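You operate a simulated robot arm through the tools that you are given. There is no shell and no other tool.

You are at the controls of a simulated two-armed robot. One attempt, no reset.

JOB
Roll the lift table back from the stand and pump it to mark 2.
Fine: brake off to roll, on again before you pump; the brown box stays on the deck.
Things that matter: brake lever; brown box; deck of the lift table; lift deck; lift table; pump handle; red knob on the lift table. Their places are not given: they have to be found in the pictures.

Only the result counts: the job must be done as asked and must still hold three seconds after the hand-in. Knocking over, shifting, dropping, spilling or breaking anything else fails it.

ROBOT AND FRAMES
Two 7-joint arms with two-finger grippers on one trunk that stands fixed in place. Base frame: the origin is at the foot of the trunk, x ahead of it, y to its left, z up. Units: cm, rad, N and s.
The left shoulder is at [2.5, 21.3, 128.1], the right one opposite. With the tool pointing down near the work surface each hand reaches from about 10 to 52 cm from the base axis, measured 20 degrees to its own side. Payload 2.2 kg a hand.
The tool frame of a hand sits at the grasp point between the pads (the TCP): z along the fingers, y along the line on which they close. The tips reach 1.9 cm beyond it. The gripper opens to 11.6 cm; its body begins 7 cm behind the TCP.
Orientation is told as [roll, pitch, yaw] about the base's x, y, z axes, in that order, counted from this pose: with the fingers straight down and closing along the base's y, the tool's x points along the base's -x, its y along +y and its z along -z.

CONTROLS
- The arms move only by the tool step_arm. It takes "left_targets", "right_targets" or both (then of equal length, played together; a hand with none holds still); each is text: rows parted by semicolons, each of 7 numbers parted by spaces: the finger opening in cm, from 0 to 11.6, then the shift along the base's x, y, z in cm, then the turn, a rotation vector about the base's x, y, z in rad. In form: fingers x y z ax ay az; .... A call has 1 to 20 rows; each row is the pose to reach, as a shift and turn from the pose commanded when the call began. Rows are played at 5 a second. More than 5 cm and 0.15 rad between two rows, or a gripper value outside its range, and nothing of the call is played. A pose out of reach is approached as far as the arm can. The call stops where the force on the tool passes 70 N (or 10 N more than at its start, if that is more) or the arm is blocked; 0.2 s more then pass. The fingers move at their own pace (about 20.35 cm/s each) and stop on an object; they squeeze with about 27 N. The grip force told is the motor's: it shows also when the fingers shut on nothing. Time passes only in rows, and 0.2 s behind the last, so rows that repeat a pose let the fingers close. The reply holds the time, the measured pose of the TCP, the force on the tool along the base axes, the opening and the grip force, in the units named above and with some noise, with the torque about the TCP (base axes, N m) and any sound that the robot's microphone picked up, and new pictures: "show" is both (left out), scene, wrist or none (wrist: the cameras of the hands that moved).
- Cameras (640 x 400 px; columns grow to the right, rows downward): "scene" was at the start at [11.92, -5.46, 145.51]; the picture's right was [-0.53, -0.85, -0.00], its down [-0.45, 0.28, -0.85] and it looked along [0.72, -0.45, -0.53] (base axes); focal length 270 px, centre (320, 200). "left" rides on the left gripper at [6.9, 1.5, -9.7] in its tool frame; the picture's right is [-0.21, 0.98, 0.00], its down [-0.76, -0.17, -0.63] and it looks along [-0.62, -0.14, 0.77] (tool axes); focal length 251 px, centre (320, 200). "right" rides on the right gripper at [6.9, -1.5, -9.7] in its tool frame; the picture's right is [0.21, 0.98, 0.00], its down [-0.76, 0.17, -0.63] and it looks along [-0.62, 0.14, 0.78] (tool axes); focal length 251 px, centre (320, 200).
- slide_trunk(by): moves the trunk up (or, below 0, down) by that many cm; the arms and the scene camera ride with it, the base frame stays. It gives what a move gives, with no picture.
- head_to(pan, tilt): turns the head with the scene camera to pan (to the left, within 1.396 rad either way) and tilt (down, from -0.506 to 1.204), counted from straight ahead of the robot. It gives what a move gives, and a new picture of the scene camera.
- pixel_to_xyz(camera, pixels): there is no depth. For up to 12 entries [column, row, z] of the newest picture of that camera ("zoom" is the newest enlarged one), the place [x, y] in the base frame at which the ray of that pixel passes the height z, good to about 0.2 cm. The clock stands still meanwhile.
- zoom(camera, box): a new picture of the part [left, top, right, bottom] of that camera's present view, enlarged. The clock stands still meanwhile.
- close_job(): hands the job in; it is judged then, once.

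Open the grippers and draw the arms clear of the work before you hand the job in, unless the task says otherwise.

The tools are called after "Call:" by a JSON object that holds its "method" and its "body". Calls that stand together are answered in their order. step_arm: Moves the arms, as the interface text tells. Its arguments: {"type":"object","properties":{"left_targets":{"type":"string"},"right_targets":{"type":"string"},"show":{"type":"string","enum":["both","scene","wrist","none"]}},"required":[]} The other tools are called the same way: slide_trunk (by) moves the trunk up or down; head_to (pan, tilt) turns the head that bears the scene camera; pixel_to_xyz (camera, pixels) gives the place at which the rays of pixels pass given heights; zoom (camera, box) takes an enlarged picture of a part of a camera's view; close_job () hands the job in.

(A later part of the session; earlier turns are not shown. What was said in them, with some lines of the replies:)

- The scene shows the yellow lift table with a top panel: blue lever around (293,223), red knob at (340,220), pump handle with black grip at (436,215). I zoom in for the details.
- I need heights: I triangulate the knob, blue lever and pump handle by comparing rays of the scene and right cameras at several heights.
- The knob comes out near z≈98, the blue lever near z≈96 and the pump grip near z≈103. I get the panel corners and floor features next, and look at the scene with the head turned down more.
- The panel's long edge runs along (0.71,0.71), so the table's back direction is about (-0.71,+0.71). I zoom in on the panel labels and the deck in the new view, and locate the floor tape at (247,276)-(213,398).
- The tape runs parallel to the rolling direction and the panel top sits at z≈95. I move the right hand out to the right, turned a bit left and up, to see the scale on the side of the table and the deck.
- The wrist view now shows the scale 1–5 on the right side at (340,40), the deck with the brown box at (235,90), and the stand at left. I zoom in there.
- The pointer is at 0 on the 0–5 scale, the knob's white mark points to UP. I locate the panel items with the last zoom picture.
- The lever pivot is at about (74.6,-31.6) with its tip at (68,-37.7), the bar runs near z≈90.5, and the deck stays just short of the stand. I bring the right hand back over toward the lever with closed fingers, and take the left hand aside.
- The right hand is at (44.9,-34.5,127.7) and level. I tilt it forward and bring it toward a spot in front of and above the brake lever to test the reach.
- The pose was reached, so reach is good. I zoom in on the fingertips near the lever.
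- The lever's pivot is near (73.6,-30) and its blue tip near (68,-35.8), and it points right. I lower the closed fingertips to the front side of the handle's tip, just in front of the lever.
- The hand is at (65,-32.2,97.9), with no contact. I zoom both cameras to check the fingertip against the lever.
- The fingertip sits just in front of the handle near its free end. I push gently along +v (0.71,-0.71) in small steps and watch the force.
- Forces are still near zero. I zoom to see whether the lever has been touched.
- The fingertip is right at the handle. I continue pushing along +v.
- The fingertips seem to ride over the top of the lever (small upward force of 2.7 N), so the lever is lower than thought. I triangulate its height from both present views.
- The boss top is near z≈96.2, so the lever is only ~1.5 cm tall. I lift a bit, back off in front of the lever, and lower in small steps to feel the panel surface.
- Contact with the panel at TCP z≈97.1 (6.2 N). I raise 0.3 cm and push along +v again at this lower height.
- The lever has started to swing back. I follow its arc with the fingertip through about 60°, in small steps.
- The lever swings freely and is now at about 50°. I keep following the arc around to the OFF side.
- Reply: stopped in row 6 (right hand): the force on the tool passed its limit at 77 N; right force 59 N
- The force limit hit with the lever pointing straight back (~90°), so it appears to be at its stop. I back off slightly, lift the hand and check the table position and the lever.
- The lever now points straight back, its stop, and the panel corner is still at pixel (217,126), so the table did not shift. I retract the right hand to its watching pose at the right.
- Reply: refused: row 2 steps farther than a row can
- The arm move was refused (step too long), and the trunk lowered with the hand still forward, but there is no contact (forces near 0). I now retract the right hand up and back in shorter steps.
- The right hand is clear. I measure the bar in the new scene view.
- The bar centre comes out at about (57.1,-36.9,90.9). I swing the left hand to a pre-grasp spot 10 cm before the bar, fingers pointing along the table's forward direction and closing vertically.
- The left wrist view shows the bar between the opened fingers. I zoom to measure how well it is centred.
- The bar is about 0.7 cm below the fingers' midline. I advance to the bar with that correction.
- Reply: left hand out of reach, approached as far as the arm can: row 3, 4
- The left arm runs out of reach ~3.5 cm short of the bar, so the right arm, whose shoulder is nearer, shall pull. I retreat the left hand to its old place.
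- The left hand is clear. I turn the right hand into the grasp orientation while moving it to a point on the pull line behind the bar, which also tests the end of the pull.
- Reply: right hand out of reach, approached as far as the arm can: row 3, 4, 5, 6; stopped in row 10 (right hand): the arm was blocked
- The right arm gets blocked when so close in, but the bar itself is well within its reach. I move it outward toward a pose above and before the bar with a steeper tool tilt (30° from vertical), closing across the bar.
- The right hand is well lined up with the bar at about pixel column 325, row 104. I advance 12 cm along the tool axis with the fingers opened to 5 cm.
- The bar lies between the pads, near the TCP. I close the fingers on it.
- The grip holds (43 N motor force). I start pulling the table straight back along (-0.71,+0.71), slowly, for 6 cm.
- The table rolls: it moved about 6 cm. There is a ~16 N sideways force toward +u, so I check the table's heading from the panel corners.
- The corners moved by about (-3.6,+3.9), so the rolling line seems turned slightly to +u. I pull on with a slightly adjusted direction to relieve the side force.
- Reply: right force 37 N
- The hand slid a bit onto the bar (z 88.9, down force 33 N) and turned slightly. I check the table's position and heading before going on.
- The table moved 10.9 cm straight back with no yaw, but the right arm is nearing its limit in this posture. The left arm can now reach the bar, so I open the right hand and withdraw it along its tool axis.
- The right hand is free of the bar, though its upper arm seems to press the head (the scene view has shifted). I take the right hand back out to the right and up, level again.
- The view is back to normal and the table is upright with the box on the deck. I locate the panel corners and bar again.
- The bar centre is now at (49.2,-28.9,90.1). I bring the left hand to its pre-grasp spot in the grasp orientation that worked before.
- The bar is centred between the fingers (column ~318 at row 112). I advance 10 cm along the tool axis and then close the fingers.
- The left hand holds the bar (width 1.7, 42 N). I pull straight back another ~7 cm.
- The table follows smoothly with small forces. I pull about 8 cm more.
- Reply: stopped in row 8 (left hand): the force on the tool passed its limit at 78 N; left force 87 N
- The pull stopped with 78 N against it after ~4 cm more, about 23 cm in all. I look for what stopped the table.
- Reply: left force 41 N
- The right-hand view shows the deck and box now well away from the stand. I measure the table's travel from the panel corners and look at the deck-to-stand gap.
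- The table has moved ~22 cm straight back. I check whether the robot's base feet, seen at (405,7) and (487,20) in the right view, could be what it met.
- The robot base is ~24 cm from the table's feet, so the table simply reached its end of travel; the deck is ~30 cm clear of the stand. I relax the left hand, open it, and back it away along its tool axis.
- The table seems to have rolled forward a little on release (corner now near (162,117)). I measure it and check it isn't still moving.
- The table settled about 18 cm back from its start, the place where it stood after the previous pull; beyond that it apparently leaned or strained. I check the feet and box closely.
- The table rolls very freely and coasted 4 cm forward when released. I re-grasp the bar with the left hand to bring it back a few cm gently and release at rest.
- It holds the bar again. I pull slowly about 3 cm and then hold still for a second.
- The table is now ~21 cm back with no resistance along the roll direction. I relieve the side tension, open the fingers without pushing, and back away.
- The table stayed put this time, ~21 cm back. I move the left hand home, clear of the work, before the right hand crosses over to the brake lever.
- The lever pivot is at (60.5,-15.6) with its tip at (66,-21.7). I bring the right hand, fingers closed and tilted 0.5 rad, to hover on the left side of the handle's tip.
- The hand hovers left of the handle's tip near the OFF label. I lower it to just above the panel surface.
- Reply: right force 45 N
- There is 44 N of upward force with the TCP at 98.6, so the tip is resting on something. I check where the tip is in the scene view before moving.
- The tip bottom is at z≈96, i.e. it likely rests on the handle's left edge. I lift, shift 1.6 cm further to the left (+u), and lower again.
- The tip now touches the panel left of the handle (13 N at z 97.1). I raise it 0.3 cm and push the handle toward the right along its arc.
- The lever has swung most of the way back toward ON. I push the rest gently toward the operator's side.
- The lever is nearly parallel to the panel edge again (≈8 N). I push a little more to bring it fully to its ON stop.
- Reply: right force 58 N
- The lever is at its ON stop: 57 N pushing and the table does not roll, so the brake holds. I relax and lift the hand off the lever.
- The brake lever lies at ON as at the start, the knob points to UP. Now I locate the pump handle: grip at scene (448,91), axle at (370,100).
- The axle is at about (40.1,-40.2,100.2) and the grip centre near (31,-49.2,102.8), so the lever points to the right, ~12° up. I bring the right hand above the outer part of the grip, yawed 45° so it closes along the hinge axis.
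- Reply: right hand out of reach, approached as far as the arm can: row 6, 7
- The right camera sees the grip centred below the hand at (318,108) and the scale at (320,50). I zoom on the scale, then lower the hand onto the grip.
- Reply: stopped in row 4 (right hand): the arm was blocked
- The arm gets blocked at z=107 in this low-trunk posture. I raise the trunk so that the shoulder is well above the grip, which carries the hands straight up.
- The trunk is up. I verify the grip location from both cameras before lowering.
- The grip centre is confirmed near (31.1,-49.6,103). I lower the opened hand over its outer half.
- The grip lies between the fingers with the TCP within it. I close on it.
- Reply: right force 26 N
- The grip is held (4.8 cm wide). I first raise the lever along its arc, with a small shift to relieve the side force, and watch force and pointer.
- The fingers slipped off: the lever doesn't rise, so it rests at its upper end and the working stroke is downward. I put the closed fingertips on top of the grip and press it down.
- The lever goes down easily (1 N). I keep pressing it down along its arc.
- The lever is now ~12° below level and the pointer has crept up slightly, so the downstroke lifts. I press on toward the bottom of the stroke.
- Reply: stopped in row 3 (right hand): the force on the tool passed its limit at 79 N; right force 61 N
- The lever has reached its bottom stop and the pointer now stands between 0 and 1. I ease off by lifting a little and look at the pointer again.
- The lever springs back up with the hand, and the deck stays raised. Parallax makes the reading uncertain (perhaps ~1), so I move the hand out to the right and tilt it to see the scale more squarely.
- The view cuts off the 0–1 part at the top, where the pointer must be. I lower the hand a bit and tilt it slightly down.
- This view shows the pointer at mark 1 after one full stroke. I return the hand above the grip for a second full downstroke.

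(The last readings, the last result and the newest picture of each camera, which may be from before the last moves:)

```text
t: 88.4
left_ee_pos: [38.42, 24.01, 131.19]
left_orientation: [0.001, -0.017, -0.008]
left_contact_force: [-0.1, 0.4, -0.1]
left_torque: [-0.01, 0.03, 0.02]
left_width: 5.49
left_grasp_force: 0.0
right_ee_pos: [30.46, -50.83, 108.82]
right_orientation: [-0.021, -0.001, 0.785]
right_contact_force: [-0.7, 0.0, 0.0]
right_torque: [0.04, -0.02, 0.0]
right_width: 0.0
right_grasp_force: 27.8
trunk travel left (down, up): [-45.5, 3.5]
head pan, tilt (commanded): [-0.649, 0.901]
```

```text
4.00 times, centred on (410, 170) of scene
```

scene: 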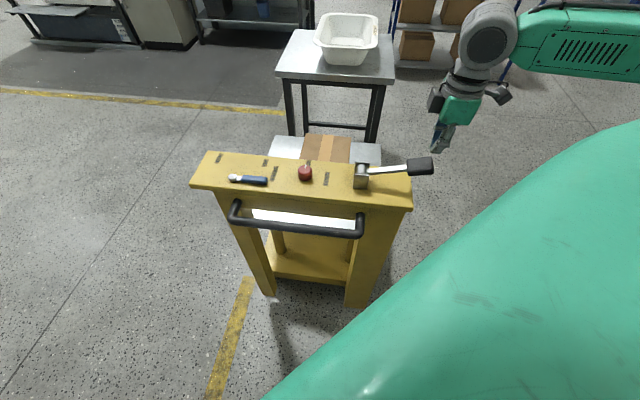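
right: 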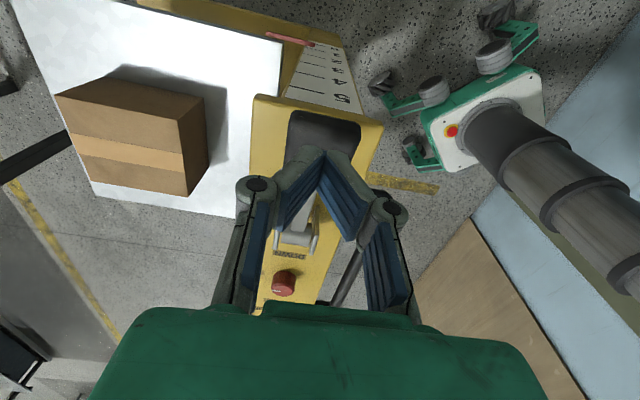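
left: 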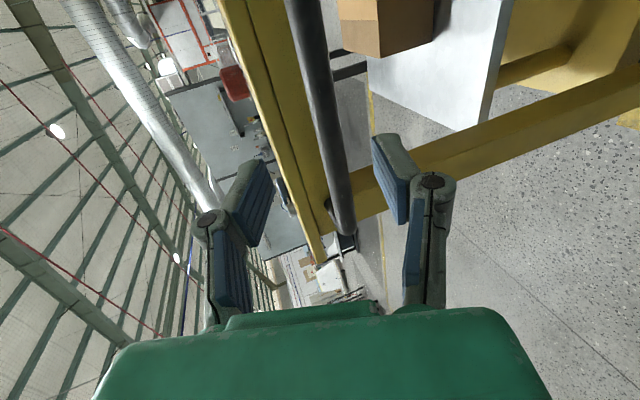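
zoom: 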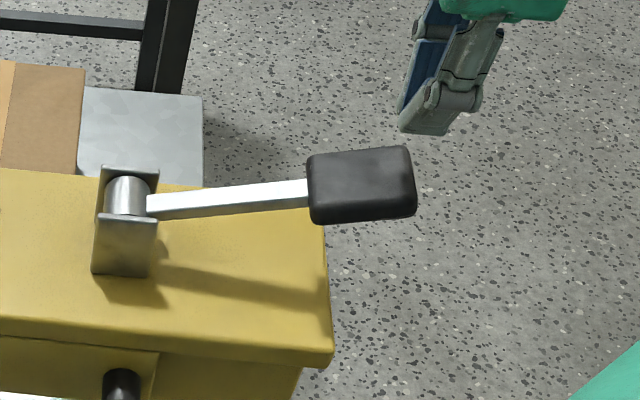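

The lever is back at the top. I press the grip down for the second full stroke, slowly to its bottom stop.

Call:
{"method": "step_arm", "body": {"right_targets": "0 0 0 -1.5 0 0 0; 0 0 0 -3 0 0 0; 0 -0.1 -0.1 -4.5 0 0 0; 0 -0.1 -0.1 -6 0 0 0; 0 -0.1 -0.1 -7.2 0 0 0; 0 0 0 -8.4 0 0 0; 0 0.05 0.05 -9.4 0 0 0; 0 0.1 0.1 -9.9 0 0 0; 0 0.1 0.1 -10.2 0 0 0; 0 0.1 0.1 -10.2 0 0 0", "show": "both"}}

Call:
{"method": "zoom", "body": {"camera": "scene", "box": [330, 120, 490, 220]}}

Call:
{"method": "zoom", "body": {"camera": "right", "box": [220, 0, 400, 112]}}

```text
t: 90.6
left_ee_pos: [38.21, 23.99, 131.26]
left_orientation: [-0.002, -0.02, -0.01]
left_contact_force: [0.2, 0.0, -0.2]
left_torque: [-0.02, 0.02, -0.02]
left_width: 5.51
left_grasp_force: 0.0
right_ee_pos: [30.52, -50.83, 98.86]
right_orientation: [-0.03, -0.008, 0.783]
right_contact_force: [-3.8, -20.9, 59.5]
right_torque: [0.15, -0.29, -0.1]
right_width: 0.64
right_grasp_force: 28.2
trunk travel left (down, up): [-45.5, 3.5]
head pan, tilt (commanded): [-0.649, 0.901]
```

scene: 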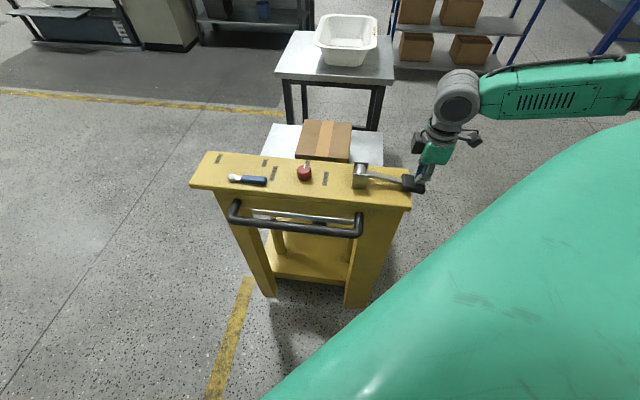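
right: 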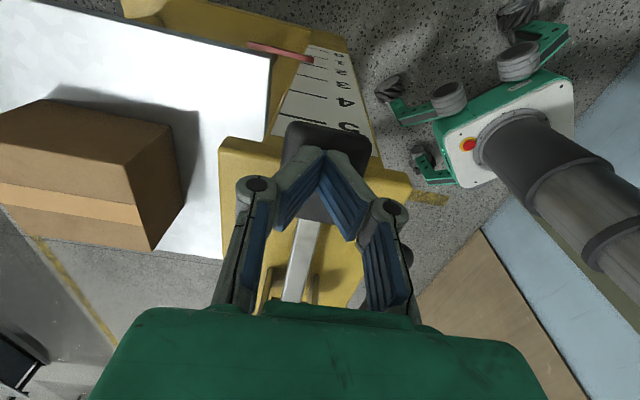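

```text
4.00 times, centred on (410, 170) of scene
```

zoom: 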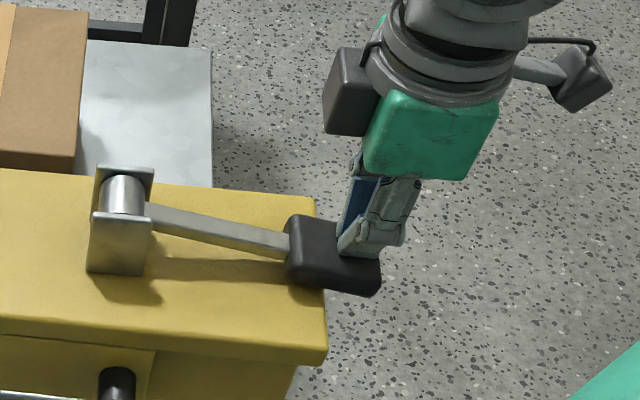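

```text
3.56 times, centred on (310, 56) of right
```

zoom: 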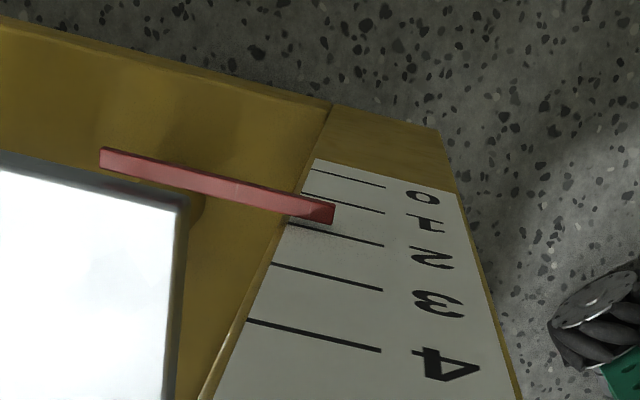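

The second stroke hit the bottom. I let the lever rise with the hand, then go to the same viewing pose as before to read the pointer.

Call:
{"method": "step_arm", "body": {"right_targets": "0 -0.1 -0.1 1 0 0 0; 0 -0.3 -0.3 3 0 0 0; 0 -0.3 -0.3 6 0 0 0; 0 -0.5 -0.5 10 0 0 0; 0 -2 -2 13 0.04 -0.04 0; 0 -5 -5 13.5 0.08 -0.08 0; 0 -8 -8 12.5 0.12 -0.12 0; 0 -11 -10.7 10.5 0.16 -0.16 0; 0 -13.5 -13 7.5 0.21 -0.21 0; 0 -14.5 -14.2 4 0.21 -0.21 0; 0 -15 -14.7 0 0.21 -0.21 0", "show": "both"}}

Call:
{"method": "zoom", "body": {"camera": "right", "box": [200, 0, 440, 150]}}

```text
t: 93.0
left_ee_pos: [38.7, 23.78, 131.14]
left_orientation: [0.003, -0.015, -0.01]
left_contact_force: [-0.1, -0.2, 0.5]
left_torque: [-0.02, -0.04, -0.01]
left_width: 5.48
left_grasp_force: 0.1
right_ee_pos: [15.78, -65.46, 98.62]
right_orientation: [-0.018, -0.301, 0.784]
right_contact_force: [-0.5, 0.5, 0.2]
right_torque: [-0.03, 0.03, -0.01]
right_width: 0.0
right_grasp_force: 28.8
trunk travel left (down, up): [-45.5, 3.5]
head pan, tilt (commanded): [-0.649, 0.901]
```

scene: 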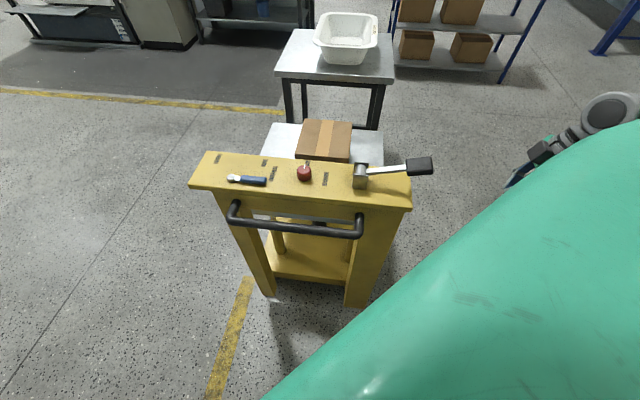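
right: 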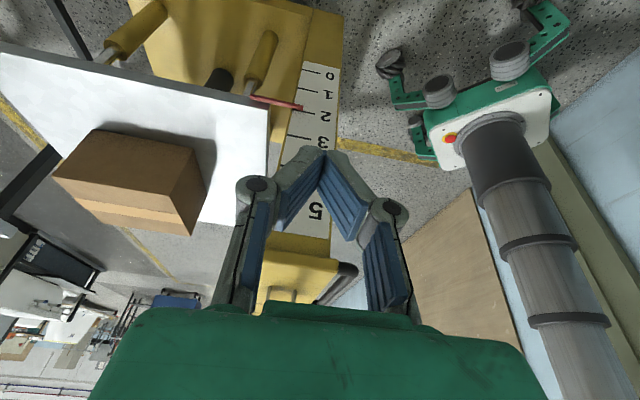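

```text
2.67 times, centred on (320, 75) of right
```

zoom: 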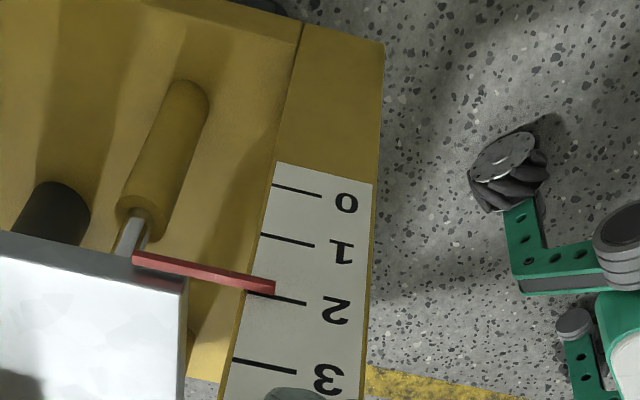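

The pointer now sits at mark 2, with the same small parallax offset as it had at mark 1. I zoom closer to confirm.

Call:
{"method": "zoom", "body": {"camera": "right", "box": [270, 55, 350, 155]}}

Call:
{"method": "zoom", "body": {"camera": "scene", "box": [180, 110, 440, 272]}}

```text
4.00 times, centred on (310, 105) of right
```

zoom: 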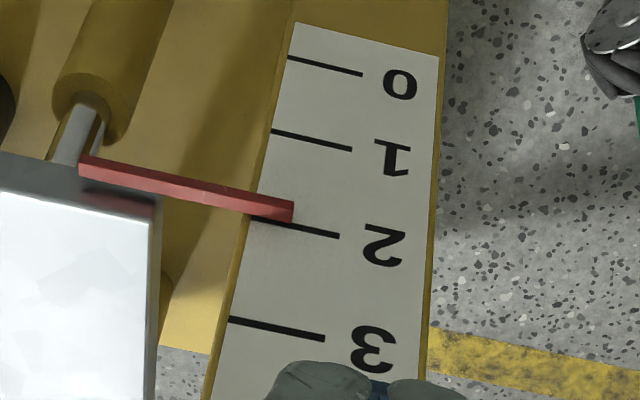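

```text
2.46 times, centred on (310, 191) of scene
```

zoom: 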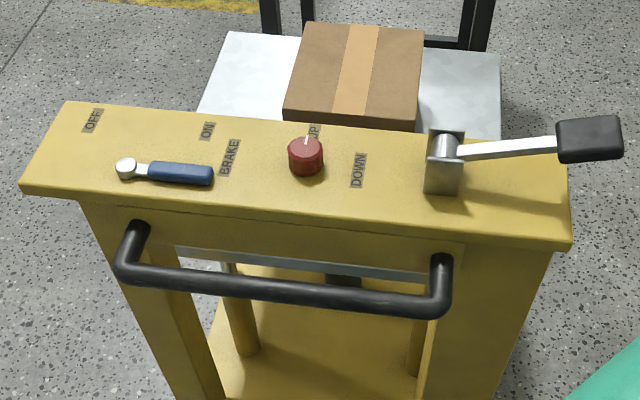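

The lower edge of the pointer is almost on line 2. To remove parallax I lower the camera nearer to the pointer's height and look again.

Call:
{"method": "step_arm", "body": {"right_targets": "0 -0.7 -0.7 -3 0.06 -0.06 0; 0 -1.4 -1.4 -6 0.12 -0.12 0; 0 -2 -2 -9 0.18 -0.18 0; 0 -2.5 -2.5 -12 0.24 -0.24 0; 0 -3 -3 -15 0.3 -0.3 0", "show": "wrist"}}

Call:
{"method": "zoom", "body": {"camera": "right", "box": [230, 0, 390, 100]}}

```text
t: 94.2
left_ee_pos: [38.63, 23.79, 131.17]
left_orientation: [0.002, -0.013, -0.011]
left_contact_force: [0.3, 0.0, 0.5]
left_torque: [-0.01, -0.01, -0.01]
left_width: 5.51
left_grasp_force: 0.1
right_ee_pos: [12.64, -68.25, 83.49]
right_orientation: [-0.018, -0.725, 0.782]
right_contact_force: [-0.4, 0.2, -0.3]
right_torque: [-0.02, -0.01, 0.02]
right_width: 0.0
right_grasp_force: 28.6
trunk travel left (down, up): [-45.5, 3.5]
head pan, tilt (commanded): [-0.649, 0.901]
```

right: 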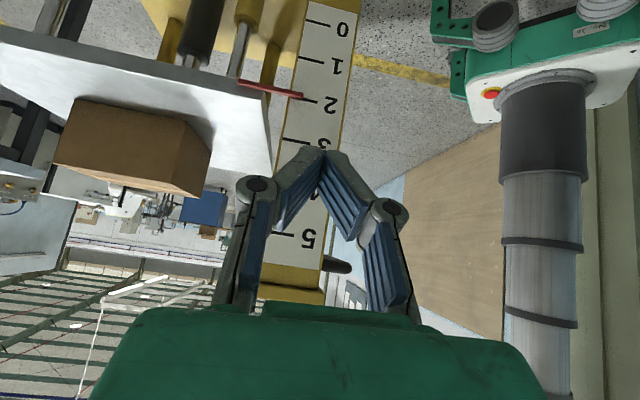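

```text
4.00 times, centred on (310, 50) of right
```

zoom: 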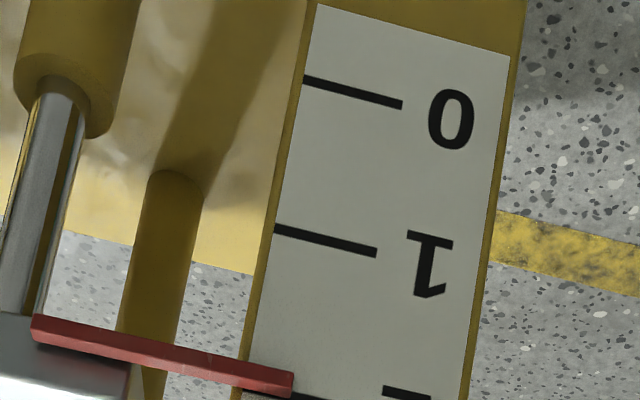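

Here the view is nearly square to the scale. I zoom on the pointer end and line 2 around (300,98).

Call:
{"method": "zoom", "body": {"camera": "right", "box": [260, 50, 380, 125]}}

```text
5.33 times, centred on (320, 88) of right
```

zoom: 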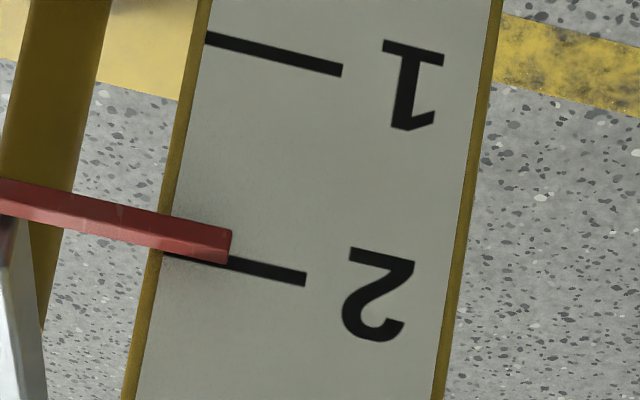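

The pointer's centre is within a few hundredths of mark 2, the brake lever is at ON, and the box is on the deck. I draw the right hand up and away to the right and open both grippers.

Call:
{"method": "step_arm", "body": {"right_targets": "0 0 0 4 -0.05 0.05 0; 2 0.3 0.3 8 -0.1 0.1 0; 4 0.6 0.6 12 -0.15 0.15 0; 6 1 1 16 -0.2 0.2 0; 8 1.4 1.4 20 -0.25 0.25 0; 10 1.7 1.7 24 -0.3 0.3 0; 11.6 2 2 26 -0.3 0.3 0; 11.6 2 2 26 -0.3 0.3 0", "left_targets": "6 0 0 0 0 0 0; 8 0 0 0 0 0 0; 10 0 0 0 0 0 0; 11.6 0 0 0 0 0 0; 11.6 0 0 0 0 0 0; 11.6 0 0 0 0 0 0; 11.6 0 0 0 0 0 0; 11.6 0 0 0 0 0 0", "show": "both"}}

Call:
{"method": "zoom", "body": {"camera": "scene", "box": [180, 110, 440, 272]}}

Call:
{"method": "zoom", "body": {"camera": "right", "box": [200, 0, 440, 150]}}

```text
t: 96.0
left_ee_pos: [38.61, 23.8, 131.2]
left_orientation: [0.002, -0.015, -0.009]
left_contact_force: [-0.2, -0.3, -0.2]
left_torque: [0.03, -0.03, 0.04]
left_width: 11.58
left_grasp_force: 0.0
right_ee_pos: [14.57, -66.31, 109.47]
right_orientation: [-0.017, -0.299, 0.785]
right_contact_force: [-0.3, 0.5, 0.7]
right_torque: [0.0, 0.02, -0.02]
right_width: 11.6
right_grasp_force: 0.0
trunk travel left (down, up): [-45.5, 3.5]
head pan, tilt (commanded): [-0.649, 0.901]
```

scene: 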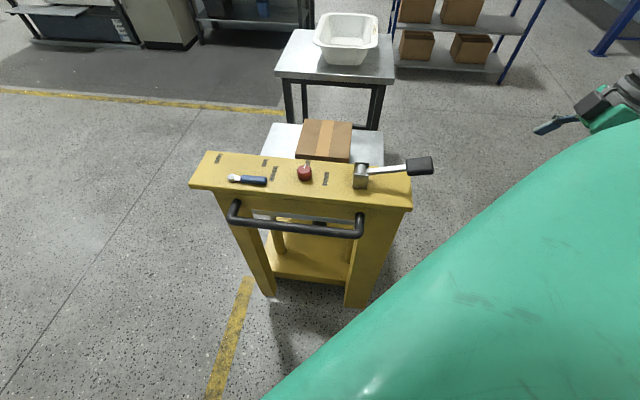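
right: 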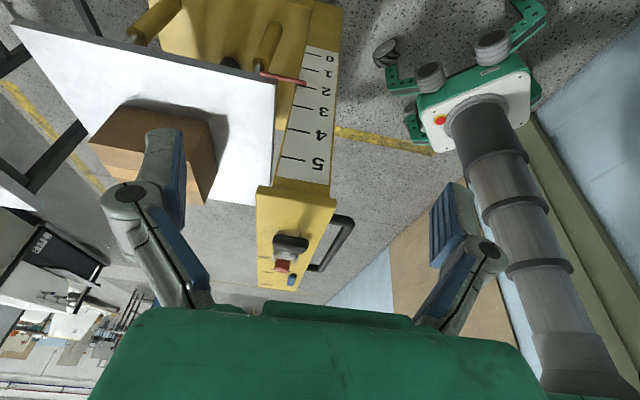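
left: 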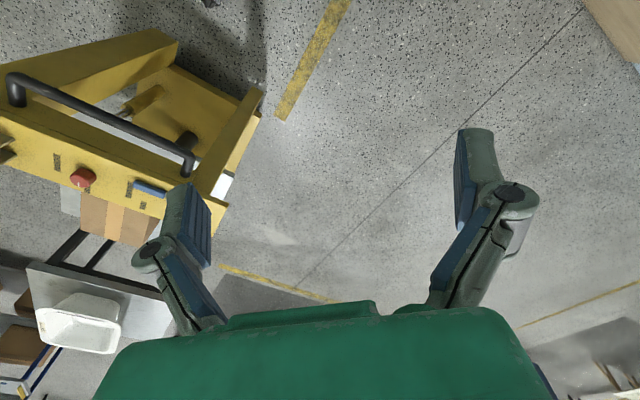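

```text
2.46 times, centred on (310, 191) of scene
```

zoom: 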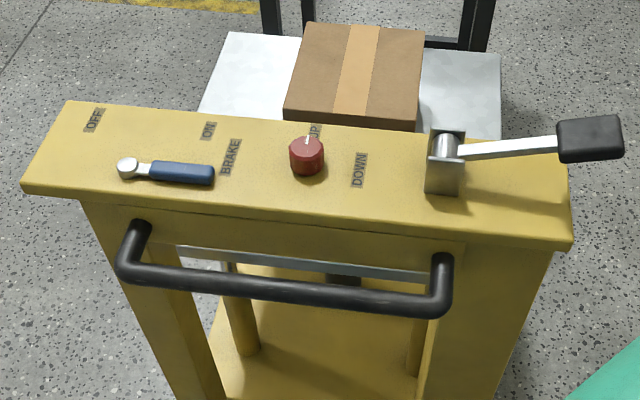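

```text
2.67 times, centred on (320, 75) of right
```

zoom: 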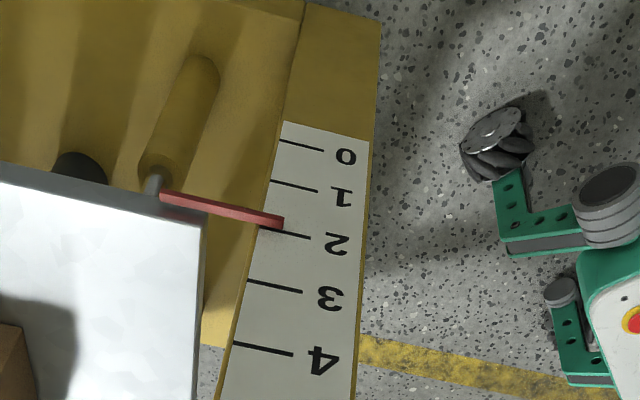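

The pointer holds at mark 2, the brake lever lies at ON, and the knob is at UP. The box sits on the deck, and the table stands ~21 cm back from its start and clear of the untouched stand. Both grippers are open and clear, so I hand in.

Call:
{"method": "close_job", "body": {}}

```text
The job is handed in.
```

I rolled the lift table about 21 cm back from the stand and pumped it to mark 2, then handed the job in. I don't have the judge's verdict. No distance was given for the roll-back, so 21 cm is my choice. It leaves the deck about 30 cm short of the stand.

- **Roll:** I turned the brake off first. The right hand pulled the first half and the left hand the rest. The table rolled forward about 4 cm when I first let go, so I gripped it again, pulled it back and released it at rest.
- **Brake:** I set the lever back to ON before pumping. The table did not move when I pushed the lever against its stop with about 57 N.
- **Pump:** Two full downstrokes raised the deck one mark each. My last close look put the pointer within about 0.02 of mark 2, allowing for the viewing angle. It was still there after I moved the arms away.
- **Everything else:** The brown box is on the deck, the red knob is still at UP, and the stand and its tub look undisturbed. Both grippers are open and clear of the table.
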